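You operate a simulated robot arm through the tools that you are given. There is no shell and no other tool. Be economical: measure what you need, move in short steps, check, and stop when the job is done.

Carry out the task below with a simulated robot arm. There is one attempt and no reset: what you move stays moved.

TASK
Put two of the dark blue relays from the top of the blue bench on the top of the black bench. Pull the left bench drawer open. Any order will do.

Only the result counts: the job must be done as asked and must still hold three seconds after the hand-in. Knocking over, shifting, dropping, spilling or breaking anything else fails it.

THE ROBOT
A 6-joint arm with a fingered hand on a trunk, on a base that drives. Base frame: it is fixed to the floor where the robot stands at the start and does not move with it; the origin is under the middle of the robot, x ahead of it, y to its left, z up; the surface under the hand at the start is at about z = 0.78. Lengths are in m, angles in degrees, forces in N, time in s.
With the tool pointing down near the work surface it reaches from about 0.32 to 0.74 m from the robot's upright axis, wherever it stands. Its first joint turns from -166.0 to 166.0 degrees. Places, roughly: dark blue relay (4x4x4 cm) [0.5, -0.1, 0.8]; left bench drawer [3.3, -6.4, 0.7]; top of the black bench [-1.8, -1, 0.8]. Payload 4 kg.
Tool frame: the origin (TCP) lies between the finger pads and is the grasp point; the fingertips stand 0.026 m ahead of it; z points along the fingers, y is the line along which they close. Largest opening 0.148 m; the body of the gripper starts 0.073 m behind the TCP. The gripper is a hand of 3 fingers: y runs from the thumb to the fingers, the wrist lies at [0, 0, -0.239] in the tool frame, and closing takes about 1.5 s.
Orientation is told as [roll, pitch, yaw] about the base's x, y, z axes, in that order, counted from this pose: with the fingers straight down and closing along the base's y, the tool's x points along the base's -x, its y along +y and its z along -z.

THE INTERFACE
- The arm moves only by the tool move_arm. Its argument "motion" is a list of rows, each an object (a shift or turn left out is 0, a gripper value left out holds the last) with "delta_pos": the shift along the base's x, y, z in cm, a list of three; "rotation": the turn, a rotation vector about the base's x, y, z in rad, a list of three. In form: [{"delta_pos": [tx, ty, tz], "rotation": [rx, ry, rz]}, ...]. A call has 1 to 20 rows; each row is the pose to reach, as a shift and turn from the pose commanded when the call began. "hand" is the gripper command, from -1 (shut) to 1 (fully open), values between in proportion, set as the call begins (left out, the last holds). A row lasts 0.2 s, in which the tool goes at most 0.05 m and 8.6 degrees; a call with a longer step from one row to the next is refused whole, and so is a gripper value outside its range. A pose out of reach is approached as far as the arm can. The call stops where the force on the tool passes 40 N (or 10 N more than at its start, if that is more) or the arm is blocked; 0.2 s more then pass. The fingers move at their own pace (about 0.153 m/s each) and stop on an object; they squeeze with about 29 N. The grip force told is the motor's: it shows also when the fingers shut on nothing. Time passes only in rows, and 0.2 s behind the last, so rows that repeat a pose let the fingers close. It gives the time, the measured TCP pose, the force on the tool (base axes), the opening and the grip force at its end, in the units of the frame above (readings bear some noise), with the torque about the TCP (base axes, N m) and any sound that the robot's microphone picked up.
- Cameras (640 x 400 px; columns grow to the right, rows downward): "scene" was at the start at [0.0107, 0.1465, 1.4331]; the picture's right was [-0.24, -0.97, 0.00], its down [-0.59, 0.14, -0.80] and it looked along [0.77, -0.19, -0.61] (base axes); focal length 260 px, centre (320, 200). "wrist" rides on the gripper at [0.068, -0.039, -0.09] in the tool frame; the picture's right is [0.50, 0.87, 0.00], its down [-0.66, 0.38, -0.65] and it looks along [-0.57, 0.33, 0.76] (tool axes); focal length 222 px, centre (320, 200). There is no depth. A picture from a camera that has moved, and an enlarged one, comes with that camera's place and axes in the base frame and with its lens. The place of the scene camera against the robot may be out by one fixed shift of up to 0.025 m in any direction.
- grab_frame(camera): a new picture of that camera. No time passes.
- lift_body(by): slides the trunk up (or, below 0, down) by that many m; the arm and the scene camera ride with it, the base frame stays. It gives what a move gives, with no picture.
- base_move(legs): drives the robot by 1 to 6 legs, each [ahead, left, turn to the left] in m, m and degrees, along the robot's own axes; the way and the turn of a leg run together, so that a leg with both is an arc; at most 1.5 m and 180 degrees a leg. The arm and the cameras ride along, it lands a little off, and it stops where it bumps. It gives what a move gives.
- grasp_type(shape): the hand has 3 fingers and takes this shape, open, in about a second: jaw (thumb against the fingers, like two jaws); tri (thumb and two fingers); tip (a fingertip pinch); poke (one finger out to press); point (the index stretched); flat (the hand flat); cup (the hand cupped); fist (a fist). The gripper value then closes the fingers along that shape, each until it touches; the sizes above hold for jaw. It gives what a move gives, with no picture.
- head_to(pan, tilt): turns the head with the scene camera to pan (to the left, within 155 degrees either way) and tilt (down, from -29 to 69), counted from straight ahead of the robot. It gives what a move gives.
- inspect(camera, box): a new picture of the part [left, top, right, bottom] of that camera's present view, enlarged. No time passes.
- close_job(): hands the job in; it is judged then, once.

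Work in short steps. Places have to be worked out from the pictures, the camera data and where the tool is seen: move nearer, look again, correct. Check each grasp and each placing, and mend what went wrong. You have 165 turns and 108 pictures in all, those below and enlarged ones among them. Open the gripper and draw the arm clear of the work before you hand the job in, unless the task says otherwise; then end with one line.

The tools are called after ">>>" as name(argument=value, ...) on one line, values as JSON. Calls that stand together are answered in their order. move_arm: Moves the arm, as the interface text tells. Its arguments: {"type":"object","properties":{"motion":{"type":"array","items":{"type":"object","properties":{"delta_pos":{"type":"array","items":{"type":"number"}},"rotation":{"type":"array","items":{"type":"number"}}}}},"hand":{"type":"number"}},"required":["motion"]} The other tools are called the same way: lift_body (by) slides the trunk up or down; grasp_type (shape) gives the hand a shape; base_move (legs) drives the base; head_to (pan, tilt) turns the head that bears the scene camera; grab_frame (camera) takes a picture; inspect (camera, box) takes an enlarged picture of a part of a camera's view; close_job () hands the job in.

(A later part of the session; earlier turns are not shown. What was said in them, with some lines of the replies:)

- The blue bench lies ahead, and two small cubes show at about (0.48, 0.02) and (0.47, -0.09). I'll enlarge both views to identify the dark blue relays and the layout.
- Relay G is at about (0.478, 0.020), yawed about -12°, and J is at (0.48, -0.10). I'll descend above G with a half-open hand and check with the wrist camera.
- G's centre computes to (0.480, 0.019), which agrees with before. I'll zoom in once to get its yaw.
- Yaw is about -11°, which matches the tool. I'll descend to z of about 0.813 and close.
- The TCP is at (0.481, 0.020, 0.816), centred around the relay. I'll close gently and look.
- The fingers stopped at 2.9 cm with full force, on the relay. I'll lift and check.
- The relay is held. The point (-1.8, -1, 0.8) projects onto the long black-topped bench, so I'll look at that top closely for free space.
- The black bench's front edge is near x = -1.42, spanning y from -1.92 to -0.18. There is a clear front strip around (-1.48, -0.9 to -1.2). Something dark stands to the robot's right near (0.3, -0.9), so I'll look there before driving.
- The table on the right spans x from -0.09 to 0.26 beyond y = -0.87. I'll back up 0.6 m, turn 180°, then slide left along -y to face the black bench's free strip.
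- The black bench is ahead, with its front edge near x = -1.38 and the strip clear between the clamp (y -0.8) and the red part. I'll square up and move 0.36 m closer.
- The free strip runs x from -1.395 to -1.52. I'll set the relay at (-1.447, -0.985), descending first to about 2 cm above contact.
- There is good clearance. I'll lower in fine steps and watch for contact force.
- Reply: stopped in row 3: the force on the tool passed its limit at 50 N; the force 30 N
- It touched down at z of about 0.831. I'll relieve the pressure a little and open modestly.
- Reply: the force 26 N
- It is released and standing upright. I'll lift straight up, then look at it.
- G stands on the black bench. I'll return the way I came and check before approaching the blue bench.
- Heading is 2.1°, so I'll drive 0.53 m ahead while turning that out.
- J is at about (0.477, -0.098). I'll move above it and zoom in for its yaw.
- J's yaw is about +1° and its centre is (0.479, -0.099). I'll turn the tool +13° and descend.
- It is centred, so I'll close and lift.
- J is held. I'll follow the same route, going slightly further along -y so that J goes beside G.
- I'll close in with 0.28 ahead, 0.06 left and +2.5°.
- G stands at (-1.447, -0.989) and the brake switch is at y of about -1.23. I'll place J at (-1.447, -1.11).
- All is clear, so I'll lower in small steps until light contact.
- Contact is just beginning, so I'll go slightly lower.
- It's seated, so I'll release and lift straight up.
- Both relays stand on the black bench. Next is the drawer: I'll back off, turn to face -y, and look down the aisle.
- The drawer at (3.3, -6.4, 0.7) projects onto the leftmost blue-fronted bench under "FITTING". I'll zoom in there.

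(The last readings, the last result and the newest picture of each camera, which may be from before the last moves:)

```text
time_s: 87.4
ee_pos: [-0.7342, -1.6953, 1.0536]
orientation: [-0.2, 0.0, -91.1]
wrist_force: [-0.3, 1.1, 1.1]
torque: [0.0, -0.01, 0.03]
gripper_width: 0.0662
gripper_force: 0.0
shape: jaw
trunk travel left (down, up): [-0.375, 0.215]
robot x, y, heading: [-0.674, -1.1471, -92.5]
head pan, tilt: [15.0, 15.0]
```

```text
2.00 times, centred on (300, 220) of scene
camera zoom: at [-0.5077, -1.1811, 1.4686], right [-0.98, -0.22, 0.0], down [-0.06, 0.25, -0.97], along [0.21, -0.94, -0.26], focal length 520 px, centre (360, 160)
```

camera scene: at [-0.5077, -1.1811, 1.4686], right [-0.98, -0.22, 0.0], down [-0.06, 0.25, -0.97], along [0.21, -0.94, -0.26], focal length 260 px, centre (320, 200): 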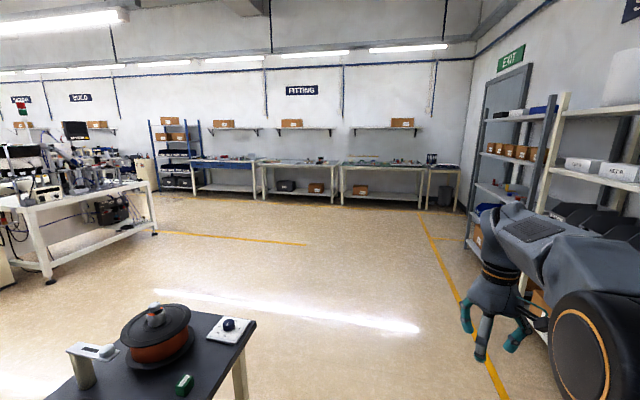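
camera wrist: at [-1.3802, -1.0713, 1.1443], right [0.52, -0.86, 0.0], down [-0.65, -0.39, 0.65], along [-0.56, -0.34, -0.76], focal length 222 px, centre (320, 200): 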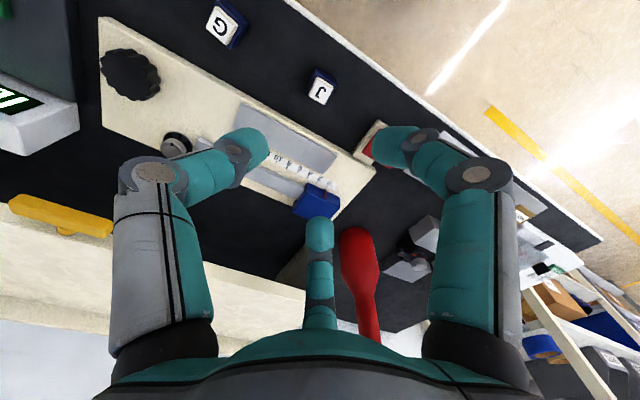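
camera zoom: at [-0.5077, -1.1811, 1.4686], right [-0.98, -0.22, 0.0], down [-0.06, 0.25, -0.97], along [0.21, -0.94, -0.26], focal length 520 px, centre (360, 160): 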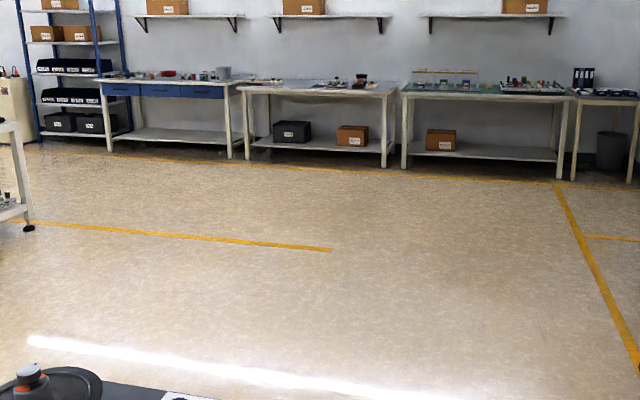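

There are three blue drawers, and the left one's handle is near (3.4, -6.4, 0.7). The floor between is open, so I'll drive down the aisle and then diagonally toward it.

>>> base_move(legs=[[1.3, 0, 2.2], [0.8, 0, 0], [0.7, 1.3, 0], [0.7, 1.3, 0], [0.3, 1.2, 0]])

>>> head_to(pan=0, tilt=30)

>>> grab_frame(camera="scene")

```text
time_s: 117.5
ee_pos: [3.0723, -5.4887, 1.054]
orientation: [0.0, 0.1, -88.8]
wrist_force: [0.8, 0.2, -0.1]
torque: [-0.03, -0.02, 0.02]
gripper_width: 0.066
gripper_force: 0.1
shape: jaw
trunk travel left (down, up): [-0.375, 0.215]
robot x, y, heading: [3.1092, -4.9404, -90.6]
head pan, tilt: [15.0, 15.0]
```

```text
time_s: 118.2
ee_pos: [3.0723, -5.4888, 1.0519]
orientation: [0.0, 0.0, -88.9]
wrist_force: [0.1, 0.2, -0.2]
torque: [-0.02, 0.0, 0.03]
gripper_width: 0.0661
gripper_force: 0.0
shape: jaw
trunk travel left (down, up): [-0.375, 0.215]
robot x, y, heading: [3.105, -4.9415, -90.3]
head pan, tilt: [0.0, 30.0]
```

```text
71 pictures are left
camera scene: at [3.255, -4.9653, 1.4445], right [-1.0, 0.0, 0.0], down [0.0, 0.5, -0.87], along [0.0, -0.87, -0.5], focal length 260 px, centre (320, 200)
```

scene: 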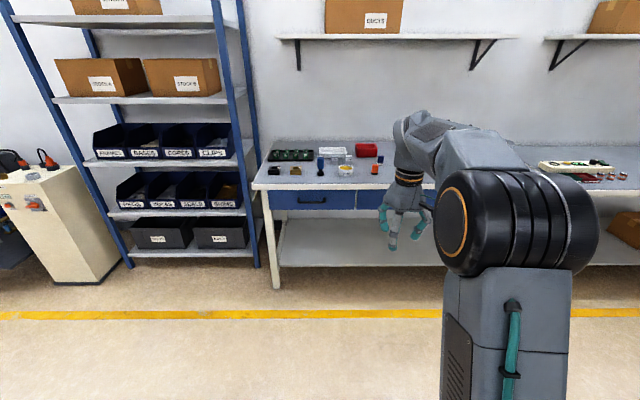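

The left handle is at about (3.30, -6.30, 0.68). In open air I'll pitch the tool from pointing down to pointing forward (-y), and next roll it so the fingers close vertically.

>>> move_arm(motion=[{"delta_pos": [0, -1, 0], "rotation": [-0.13, 0, 0]}, {"delta_pos": [0, -2, 0], "rotation": [-0.26, 0, 0]}, {"delta_pos": [0, -3, 0], "rotation": [-0.39, 0, 0]}, {"delta_pos": [0, -4, 0], "rotation": [-0.52, 0, 0]}, {"delta_pos": [0, -5, 0], "rotation": [-0.65, 0, 0]}, {"delta_pos": [0, -6, 0], "rotation": [-0.78, 0, 0]}, {"delta_pos": [0, -7, 0], "rotation": [-0.91, 0, 0]}, {"delta_pos": [0, -8, 0], "rotation": [-1.04, 0, 0]}, {"delta_pos": [0, -9, 0], "rotation": [-1.17, 0, 0]}, {"delta_pos": [0, -10, 0], "rotation": [-1.3, 0, 0]}, {"delta_pos": [0, -10, 0], "rotation": [-1.43, 0, 0]}, {"delta_pos": [0, -10, 0], "rotation": [-1.5708, 0, 0]}, {"delta_pos": [0, -10, 0], "rotation": [-1.5708, 0, 0]}])

```text
time_s: 121.0
ee_pos: [3.0733, -5.5893, 1.053]
orientation: [-89.9, -89.0, -0.4]
wrist_force: [0.2, -0.1, 0.3]
torque: [0.0, 0.02, 0.0]
gripper_width: 0.0666
gripper_force: 0.1
shape: jaw
out of reach, approached as far as the arm can: row 8, 9, 10
trunk travel left (down, up): [-0.375, 0.215]
robot x, y, heading: [3.1068, -4.9417, -90.3]
head pan, tilt: [0.0, 30.0]
```

The tool now points forward. I'll roll it 90° about the forward axis.

>>> move_arm(motion=[{"rotation": [0, 0.13, 0]}, {"rotation": [0, 0.26, 0]}, {"rotation": [0, 0.39, 0]}, {"rotation": [0, 0.52, 0]}, {"rotation": [0, 0.65, 0]}, {"rotation": [0, 0.78, 0]}, {"rotation": [0, 0.91, 0]}, {"rotation": [0, 1.04, 0]}, {"rotation": [0, 1.17, 0]}, {"rotation": [0, 1.3, 0]}, {"rotation": [0, 1.43, 0]}, {"rotation": [0, 1.5708, 0]}, {"rotation": [0, 1.5708, 0]}])

>>> grab_frame(camera="scene")

>>> grab_frame(camera="wrist")

```text
time_s: 123.8
ee_pos: [3.0708, -5.5885, 1.0527]
orientation: [-90.1, 1.2, -0.1]
wrist_force: [-0.3, 0.0, 0.1]
torque: [0.01, -0.02, 0.0]
gripper_width: 0.0664
gripper_force: 0.0
shape: jaw
trunk travel left (down, up): [-0.375, 0.215]
robot x, y, heading: [3.1062, -4.9382, -90.3]
head pan, tilt: [0.0, 30.0]
```

```text
70 pictures are left
camera scene: at [3.2549, -4.9653, 1.4445], right [-1.0, 0.01, 0.0], down [0.0, 0.5, -0.87], along [0.0, -0.87, -0.5], focal length 260 px, centre (320, 200)
```

scene: 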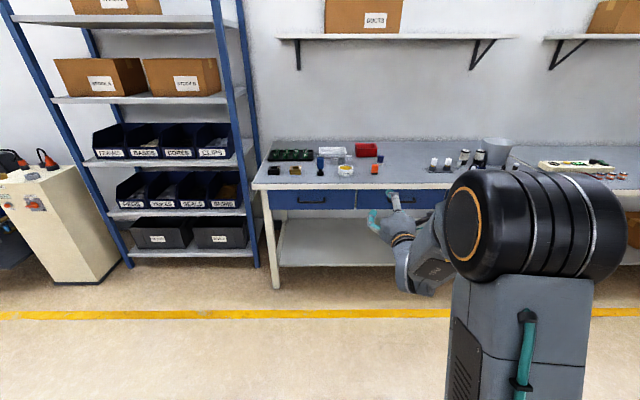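

```text
69 pictures are left
camera wrist: at [3.0039, -5.4987, 1.0933], right [-0.52, 0.0, -0.86], down [0.65, 0.65, -0.39], along [0.56, -0.76, -0.34], focal length 222 px, centre (320, 200)
```

wrist: 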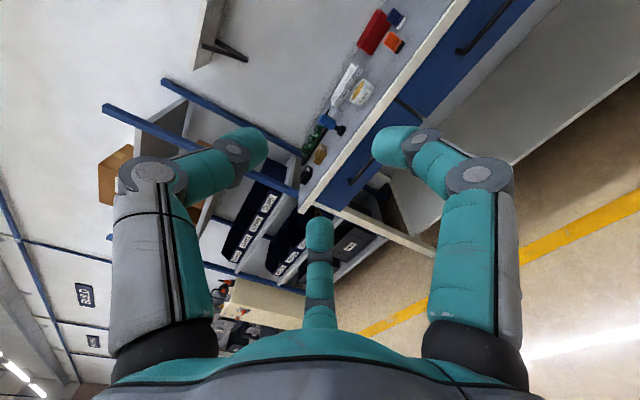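

The hand is in the right attitude. I'll zoom on the left handle for a better fix.

>>> inspect(camera="scene", box=[250, 170, 378, 250])

```text
5.00 times, centred on (314, 210) of scene
camera zoom: at [3.2549, -4.9653, 1.4445], right [-1.0, 0.01, 0.0], down [0.0, 0.5, -0.87], along [0.0, -0.87, -0.5], focal length 1300 px, centre (350, 150)
```

zoom: 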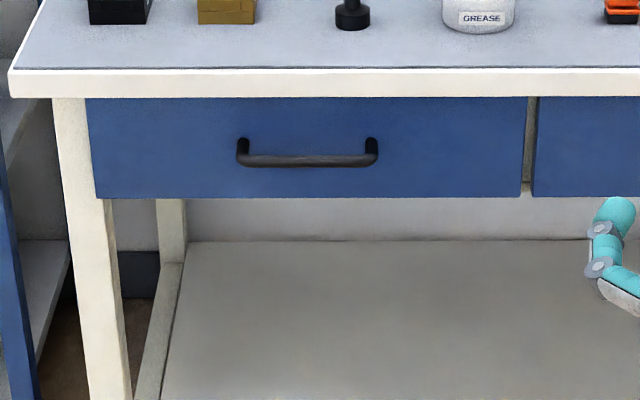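

The handle bar centre is at about (3.305, -6.25, 0.69). I'll slide the base left 0.12 m and lower the trunk 0.36 m.

>>> base_move(legs=[[0.2, 0.12, 0]])

>>> lift_body(by=-0.36)

>>> grab_frame(camera="wrist")

>>> grab_frame(camera="scene")

```text
time_s: 125.6
ee_pos: [3.1928, -5.7869, 1.0521]
orientation: [-90.1, 1.1, 0.0]
wrist_force: [0.1, 0.0, -0.2]
torque: [0.01, -0.01, 0.0]
gripper_width: 0.0666
gripper_force: 0.1
shape: jaw
trunk travel left (down, up): [-0.375, 0.215]
robot x, y, heading: [3.2266, -5.141, -90.4]
head pan, tilt: [0.0, 30.0]
```

```text
time_s: 129.1
ee_pos: [3.1935, -5.7864, 0.693]
orientation: [-90.1, 1.2, 0.0]
wrist_force: [0.4, 0.9, -0.6]
torque: [-0.04, 0.01, -0.01]
gripper_width: 0.0665
gripper_force: 0.0
shape: jaw
trunk travel left (down, up): [-0.015, 0.575]
robot x, y, heading: [3.2295, -5.1408, -90.4]
head pan, tilt: [0.0, 30.0]
```

```text
67 pictures are left
camera wrist: at [3.1249, -5.6969, 0.7333], right [-0.52, 0.0, -0.86], down [0.65, 0.65, -0.39], along [0.56, -0.76, -0.34], focal length 222 px, centre (320, 200)
```

wrist: 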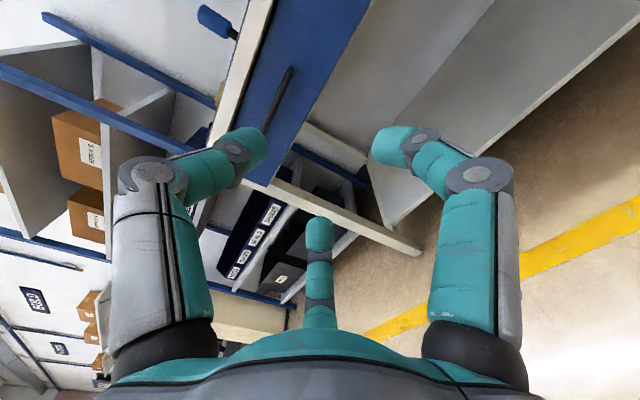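

```text
66 pictures are left
camera scene: at [3.3759, -5.1634, 1.0845], right [-1.0, 0.0, 0.0], down [0.0, 0.5, -0.87], along [0.0, -0.87, -0.5], focal length 260 px, centre (320, 200)
```

scene: 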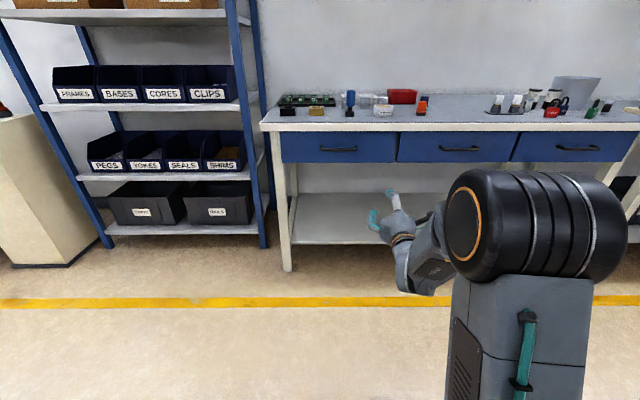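

Triangulation gives a handle height near 0.73 rather than 0.69. I'll zoom the wrist view to refine it.

>>> inspect(camera="wrist", box=[200, 40, 360, 140])

>>> inspect(camera="scene", box=[270, 100, 430, 200])

```text
4.00 times, centred on (280, 90) of wrist
camera zoom: at [3.1249, -5.6969, 0.7333], right [-0.52, 0.0, -0.86], down [0.65, 0.65, -0.39], along [0.56, -0.76, -0.34], focal length 888 px, centre (480, 640)
```

zoom: 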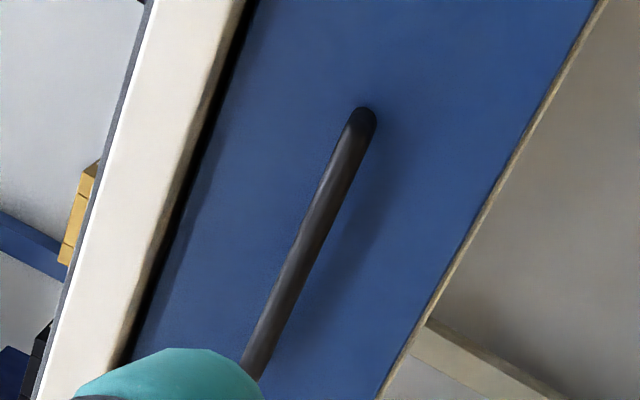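

```text
4.00 times, centred on (350, 150) of scene
camera zoom: at [3.3759, -5.1634, 1.0845], right [-1.0, 0.0, 0.0], down [0.0, 0.5, -0.87], along [0.0, -0.87, -0.5], focal length 1040 px, centre (200, 400)
```

zoom: 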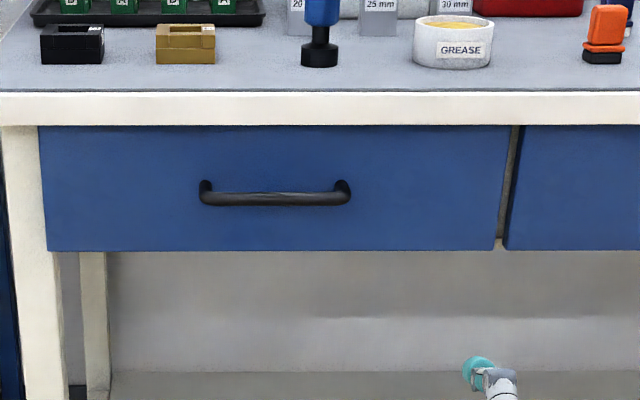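

The wrist rays put the handle bar at z = 0.734 regardless of depth, with y of about -6.18 and x of about 3.30. The bench lip's bottom is near 0.81. I'll align the hand in x and z.

>>> move_arm(hand=0.2, motion=[{"delta_pos": [4, 0, 1.5]}, {"delta_pos": [8, 0, 3]}, {"delta_pos": [10.6, -2, 4.1], "rotation": [0, -0.02, 0]}, {"delta_pos": [10.6, -4, 4.1], "rotation": [0, -0.02, 0]}, {"delta_pos": [10.6, -4, 4.1], "rotation": [0, -0.02, 0]}])

>>> grab_frame(camera="wrist")

```text
time_s: 130.3
ee_pos: [3.2966, -5.8265, 0.7343]
orientation: [-90.2, -0.2, 0.2]
wrist_force: [-0.4, 0.0, -0.8]
torque: [0.01, -0.01, 0.02]
gripper_width: 0.0885
gripper_force: 0.0
shape: jaw
trunk travel left (down, up): [-0.015, 0.575]
robot x, y, heading: [3.2288, -5.1363, -90.2]
head pan, tilt: [0.0, 30.0]
```

```text
63 pictures are left
camera wrist: at [3.2273, -5.7374, 0.7727], right [-0.5, -0.01, -0.87], down [0.65, 0.65, -0.38], along [0.57, -0.76, -0.32], focal length 222 px, centre (320, 200)
```

wrist: 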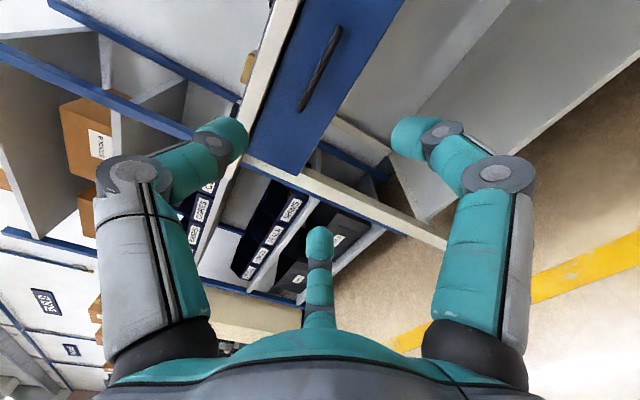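

The handle is at (3.305, -6.177, 0.736) by its length. I'll drive ahead 0.28 m and look again.

>>> base_move(legs=[[0.27, 0, 0]])

>>> grab_frame(camera="wrist")

>>> grab_frame(camera="scene")

```text
time_s: 132.2
ee_pos: [3.3014, -6.0947, 0.7334]
orientation: [-90.3, -0.2, 0.8]
wrist_force: [-0.5, 0.1, -0.4]
torque: [0.01, 0.0, 0.0]
gripper_width: 0.0883
gripper_force: 0.1
shape: jaw
trunk travel left (down, up): [-0.015, 0.575]
robot x, y, heading: [3.2302, -5.4039, -89.8]
head pan, tilt: [0.0, 30.0]
```

```text
62 pictures are left
camera wrist: at [3.2314, -6.0055, 0.7726], right [-0.5, -0.01, -0.87], down [0.65, 0.66, -0.38], along [0.58, -0.75, -0.32], focal length 222 px, centre (320, 200)
```

wrist: 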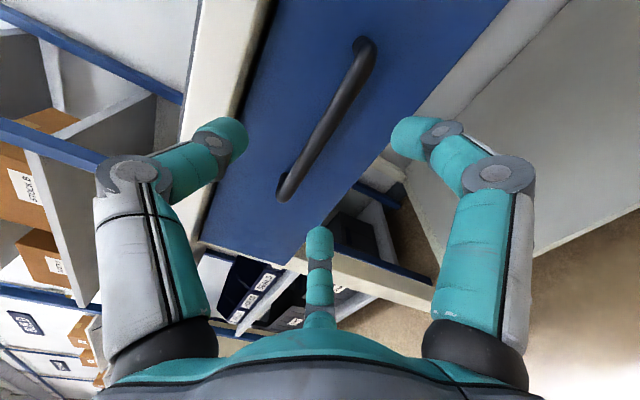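

```text
61 pictures are left
camera scene: at [3.3759, -5.4304, 1.0845], right [-1.0, 0.0, 0.0], down [0.0, 0.5, -0.87], along [0.0, -0.87, -0.5], focal length 260 px, centre (320, 200)
```

scene: 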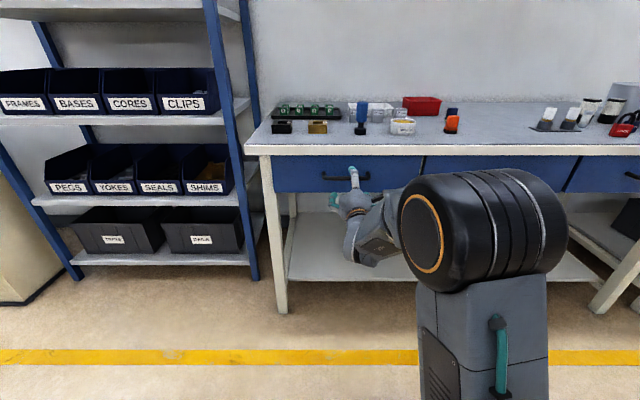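

The bar is at y of about -6.19 to -6.205, centred in x and z with the hand. I'll advance 7 cm by base so the fingers straddle the bar.

>>> base_move(legs=[[0.07, 0, 0]])

>>> grab_frame(camera="wrist")

```text
time_s: 133.2
ee_pos: [3.301, -6.1644, 0.7336]
orientation: [-90.3, -0.3, 0.7]
wrist_force: [0.1, 0.2, 0.3]
torque: [-0.01, -0.01, 0.01]
gripper_width: 0.0882
gripper_force: 0.0
shape: jaw
trunk travel left (down, up): [-0.015, 0.575]
robot x, y, heading: [3.2269, -5.4744, -89.8]
head pan, tilt: [0.0, 30.0]
```

```text
60 pictures are left
camera wrist: at [3.232, -6.0758, 0.7726], right [-0.5, -0.01, -0.87], down [0.65, 0.66, -0.38], along [0.58, -0.75, -0.32], focal length 222 px, centre (320, 200)
```

wrist: 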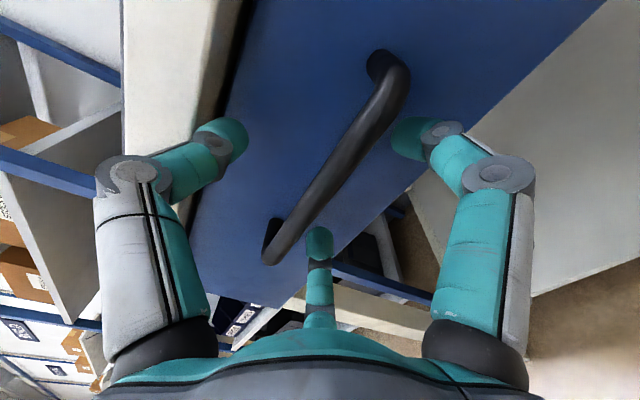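

The bar is at about (3.307, -6.178, 0.733). I'll advance 1.5 cm and close.

>>> move_arm(motion=[{"delta_pos": [0.4, -0.8, 0]}, {"delta_pos": [0.4, -1.5, 0]}, {"delta_pos": [0.4, -1.5, 0]}])

>>> move_arm(hand=-1, motion=[{}, {}, {}, {}, {}, {}, {}])

>>> grab_frame(camera="wrist")

```text
time_s: 134.0
ee_pos: [3.3057, -6.1801, 0.7335]
orientation: [-90.4, -0.5, 1.1]
wrist_force: [1.3, -1.2, -0.7]
torque: [-0.01, 0.02, 0.0]
gripper_width: 0.0883
gripper_force: 0.1
shape: jaw
trunk travel left (down, up): [-0.015, 0.575]
robot x, y, heading: [3.2317, -5.4759, -89.7]
head pan, tilt: [0.0, 30.0]
```

```text
time_s: 135.6
ee_pos: [3.3051, -6.1789, 0.733]
orientation: [-90.5, -0.4, 1.0]
wrist_force: [-0.9, -1.0, 0.0]
torque: [0.03, 0.01, 0.02]
gripper_width: 0.0002
gripper_force: 28.8
shape: jaw
trunk travel left (down, up): [-0.015, 0.575]
robot x, y, heading: [3.2278, -5.4739, -89.8]
head pan, tilt: [0.0, 30.0]
```

```text
59 pictures are left
camera wrist: at [3.2348, -6.0909, 0.7711], right [-0.49, -0.02, -0.87], down [0.65, 0.66, -0.38], along [0.58, -0.75, -0.32], focal length 222 px, centre (320, 200)
```

wrist: 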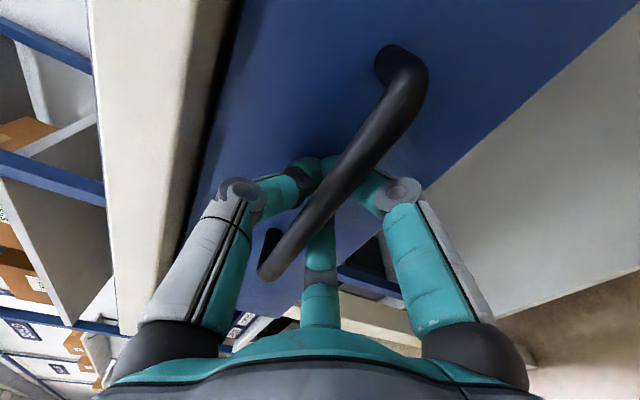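

The fingers have closed behind the bar, hooking it between thumb and fingers. I'll pull back gently with the arm and see.

>>> move_arm(motion=[{"delta_pos": [0, 1, 0]}, {"delta_pos": [0, 2, 0]}, {"delta_pos": [0, 3, 0]}, {"delta_pos": [0, 4, 0]}, {"delta_pos": [0, 5, 0]}, {"delta_pos": [0, 6, 0]}])

>>> grab_frame(camera="wrist")

```text
time_s: 137.0
ee_pos: [3.3071, -6.1204, 0.7331]
orientation: [-90.3, -0.1, 0.6]
wrist_force: [-2.0, 0.1, -2.1]
torque: [-0.02, -0.01, 0.02]
gripper_width: 0.0
gripper_force: 28.6
shape: jaw
trunk travel left (down, up): [-0.015, 0.575]
robot x, y, heading: [3.229, -5.4805, -89.9]
head pan, tilt: [0.0, 30.0]
```

```text
58 pictures are left
camera wrist: at [3.2366, -6.0309, 0.7723], right [-0.5, -0.01, -0.87], down [0.65, 0.66, -0.38], along [0.58, -0.75, -0.32], focal length 222 px, centre (320, 200)
```

wrist: 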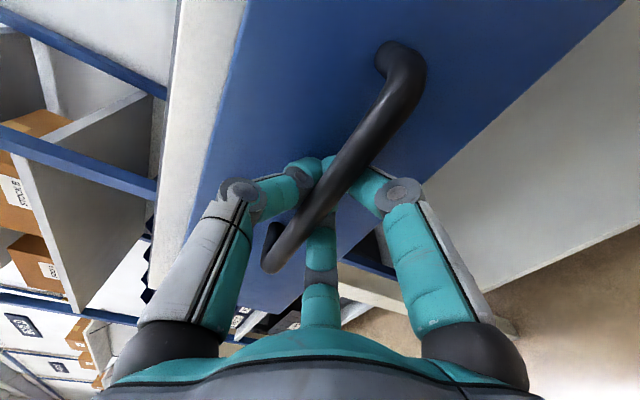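

The drawer is coming along with the hand, about 6 cm so far. I'll pull further by driving back.

>>> base_move(legs=[[-0.1, 0, 0]])

>>> grab_frame(camera="scene")

>>> grab_frame(camera="wrist")

```text
time_s: 138.2
ee_pos: [3.3064, -6.0209, 0.7329]
orientation: [-90.3, -0.2, 0.7]
wrist_force: [-0.7, -1.1, -2.4]
torque: [-0.02, 0.0, 0.02]
gripper_width: 0.0
gripper_force: 29.0
shape: jaw
trunk travel left (down, up): [-0.015, 0.575]
robot x, y, heading: [3.2255, -5.3766, -89.6]
head pan, tilt: [0.0, 30.0]
```

```text
57 pictures are left
camera scene: at [3.3758, -5.4014, 1.0845], right [-1.0, 0.0, 0.0], down [0.0, 0.5, -0.87], along [0.0, -0.87, -0.5], focal length 260 px, centre (320, 200)
```

scene: 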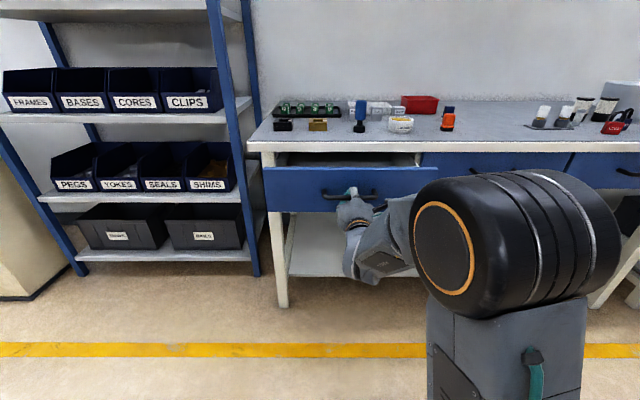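

```text
56 pictures are left
camera wrist: at [3.2365, -5.9318, 0.7724], right [-0.5, -0.01, -0.87], down [0.65, 0.66, -0.38], along [0.58, -0.75, -0.32], focal length 222 px, centre (320, 200)
```

wrist: 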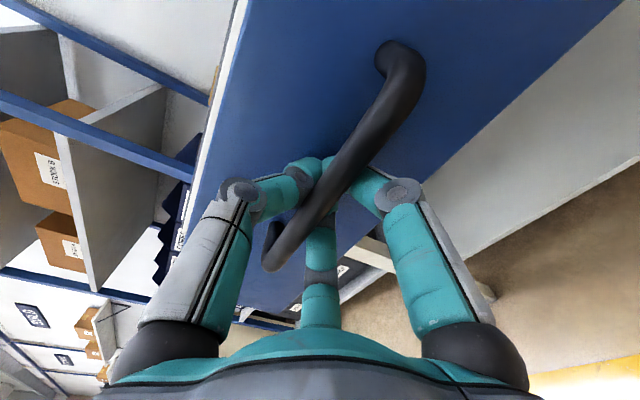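

The drawer is open about 16 cm. I'll pull 8 cm more with the arm, which is force-limited, to be well open without tugging at a stop.

>>> move_arm(motion=[{"delta_pos": [0, 1, 0]}, {"delta_pos": [0, 2, 0]}, {"delta_pos": [0, 3, 0]}, {"delta_pos": [0, 4, 0]}, {"delta_pos": [0, 5, 0]}, {"delta_pos": [0, 6, 0]}, {"delta_pos": [0, 7, 0]}, {"delta_pos": [0, 8, 0]}, {"delta_pos": [0, 8, 0]}])

>>> grab_frame(camera="scene")

```text
time_s: 140.2
ee_pos: [3.3056, -5.9388, 0.733]
orientation: [-90.2, -0.2, 0.7]
wrist_force: [0.5, 0.6, -1.9]
torque: [0.01, -0.01, 0.02]
gripper_width: 0.0001
gripper_force: 29.1
shape: jaw
trunk travel left (down, up): [-0.015, 0.575]
robot x, y, heading: [3.2298, -5.3787, -89.7]
head pan, tilt: [0.0, 30.0]
```

```text
55 pictures are left
camera scene: at [3.3758, -5.4011, 1.0844], right [-1.0, 0.0, 0.0], down [0.0, 0.5, -0.87], along [0.0, -0.87, -0.5], focal length 260 px, centre (320, 200)
```

scene: 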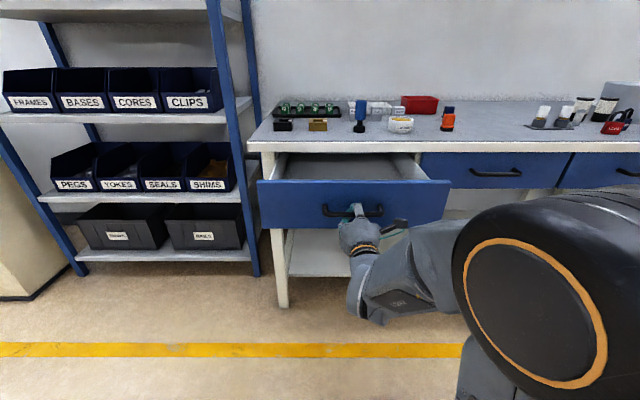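

It is open about 24 cm and still moving freely. I'll pull another 5 cm with the arm, still force-limited.

>>> move_arm(motion=[{"delta_pos": [0, 1, 0]}, {"delta_pos": [0, 2, 0]}, {"delta_pos": [0, 3, 0]}, {"delta_pos": [0, 4, 0]}, {"delta_pos": [0, 5, 0]}, {"delta_pos": [0, 5, 0]}])

```text
time_s: 141.6
ee_pos: [3.3064, -5.9021, 0.7353]
orientation: [-89.9, -0.4, 0.6]
wrist_force: [-6.1, 1.6, -15.2]
torque: [-0.03, 0.05, 0.01]
gripper_width: 0.0
gripper_force: 28.7
shape: jaw
out of reach, approached as far as the arm can: row 4, 5, 6
trunk travel left (down, up): [-0.015, 0.575]
robot x, y, heading: [3.2292, -5.3817, -89.8]
head pan, tilt: [0.0, 30.0]
```

That's about 28 cm, and the arm is at its fold limit. I'll relax the pose, open the hand, and back off by base.

>>> move_arm(motion=[{"delta_pos": [0, -0.6, -0.2]}, {"delta_pos": [0, -0.6, -0.2]}])

>>> move_arm(hand=0.2, motion=[{}, {}, {}, {}, {}, {}])

>>> grab_frame(camera="wrist")

```text
time_s: 142.2
ee_pos: [3.3073, -5.9101, 0.7344]
orientation: [-90.2, -0.1, 0.7]
wrist_force: [-5.9, 0.4, -11.4]
torque: [-0.03, 0.02, -0.01]
gripper_width: 0.0
gripper_force: 29.1
shape: jaw
trunk travel left (down, up): [-0.015, 0.575]
robot x, y, heading: [3.2282, -5.3763, -89.6]
head pan, tilt: [0.0, 30.0]
```

```text
time_s: 143.6
ee_pos: [3.3088, -5.9097, 0.7364]
orientation: [-90.3, -0.3, 0.7]
wrist_force: [0.1, -0.5, -0.4]
torque: [-0.01, -0.02, -0.03]
gripper_width: 0.0883
gripper_force: 0.1
shape: jaw
trunk travel left (down, up): [-0.015, 0.575]
robot x, y, heading: [3.2305, -5.3769, -89.8]
head pan, tilt: [0.0, 30.0]
```

```text
54 pictures are left
camera wrist: at [3.238, -5.8203, 0.7744], right [-0.5, -0.01, -0.87], down [0.65, 0.66, -0.38], along [0.58, -0.75, -0.32], focal length 222 px, centre (320, 200)
```

wrist: 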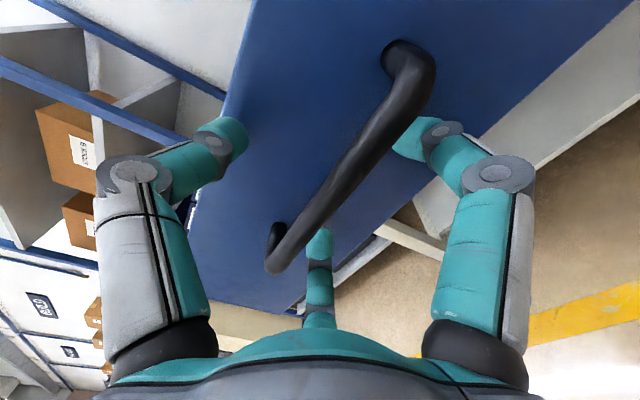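

The fingers are clear of the bar, so I'll back straight off.

>>> base_move(legs=[[-0.3, 0, 0]])

>>> grab_frame(camera="scene")

```text
time_s: 145.6
ee_pos: [3.3067, -5.6105, 0.7353]
orientation: [-90.4, -0.2, 0.6]
wrist_force: [0.1, 0.0, -0.3]
torque: [-0.01, 0.03, 0.01]
gripper_width: 0.0886
gripper_force: 0.1
shape: jaw
trunk travel left (down, up): [-0.015, 0.575]
robot x, y, heading: [3.2292, -5.079, -89.8]
head pan, tilt: [0.0, 30.0]
```

```text
53 pictures are left
camera scene: at [3.375, -5.1022, 1.0845], right [-1.0, 0.0, 0.0], down [0.0, 0.5, -0.87], along [0.0, -0.87, -0.5], focal length 260 px, centre (320, 200)
```

scene: 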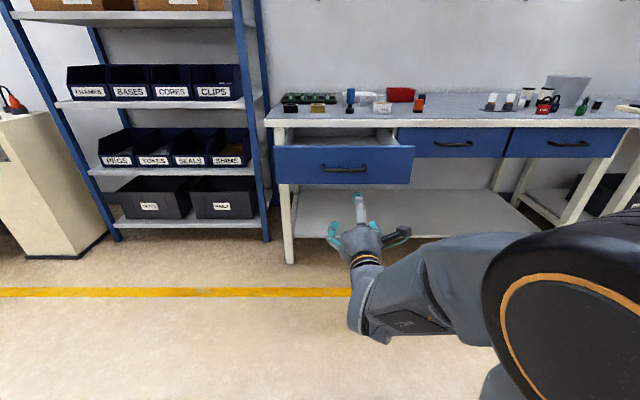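

The left drawer stays open and nothing on the bench has shifted. I'll open the hand fully and hand in.

>>> move_arm(hand=1, motion=[{}, {}, {}, {}])

>>> close_job()

```text
time_s: 146.6
ee_pos: [3.3064, -5.6109, 0.7369]
orientation: [-90.3, -0.2, 0.6]
wrist_force: [0.0, -0.7, 0.1]
torque: [-0.01, 0.03, 0.0]
gripper_width: 0.1482
gripper_force: 0.1
shape: jaw
trunk travel left (down, up): [-0.015, 0.575]
robot x, y, heading: [3.2238, -5.0778, -89.8]
head pan, tilt: [0.0, 30.0]
```

```text
The job is handed in.
```

Relays G and J are standing on the black bench, and the left bench drawer is pulled open about 27 cm; the job is handed in.
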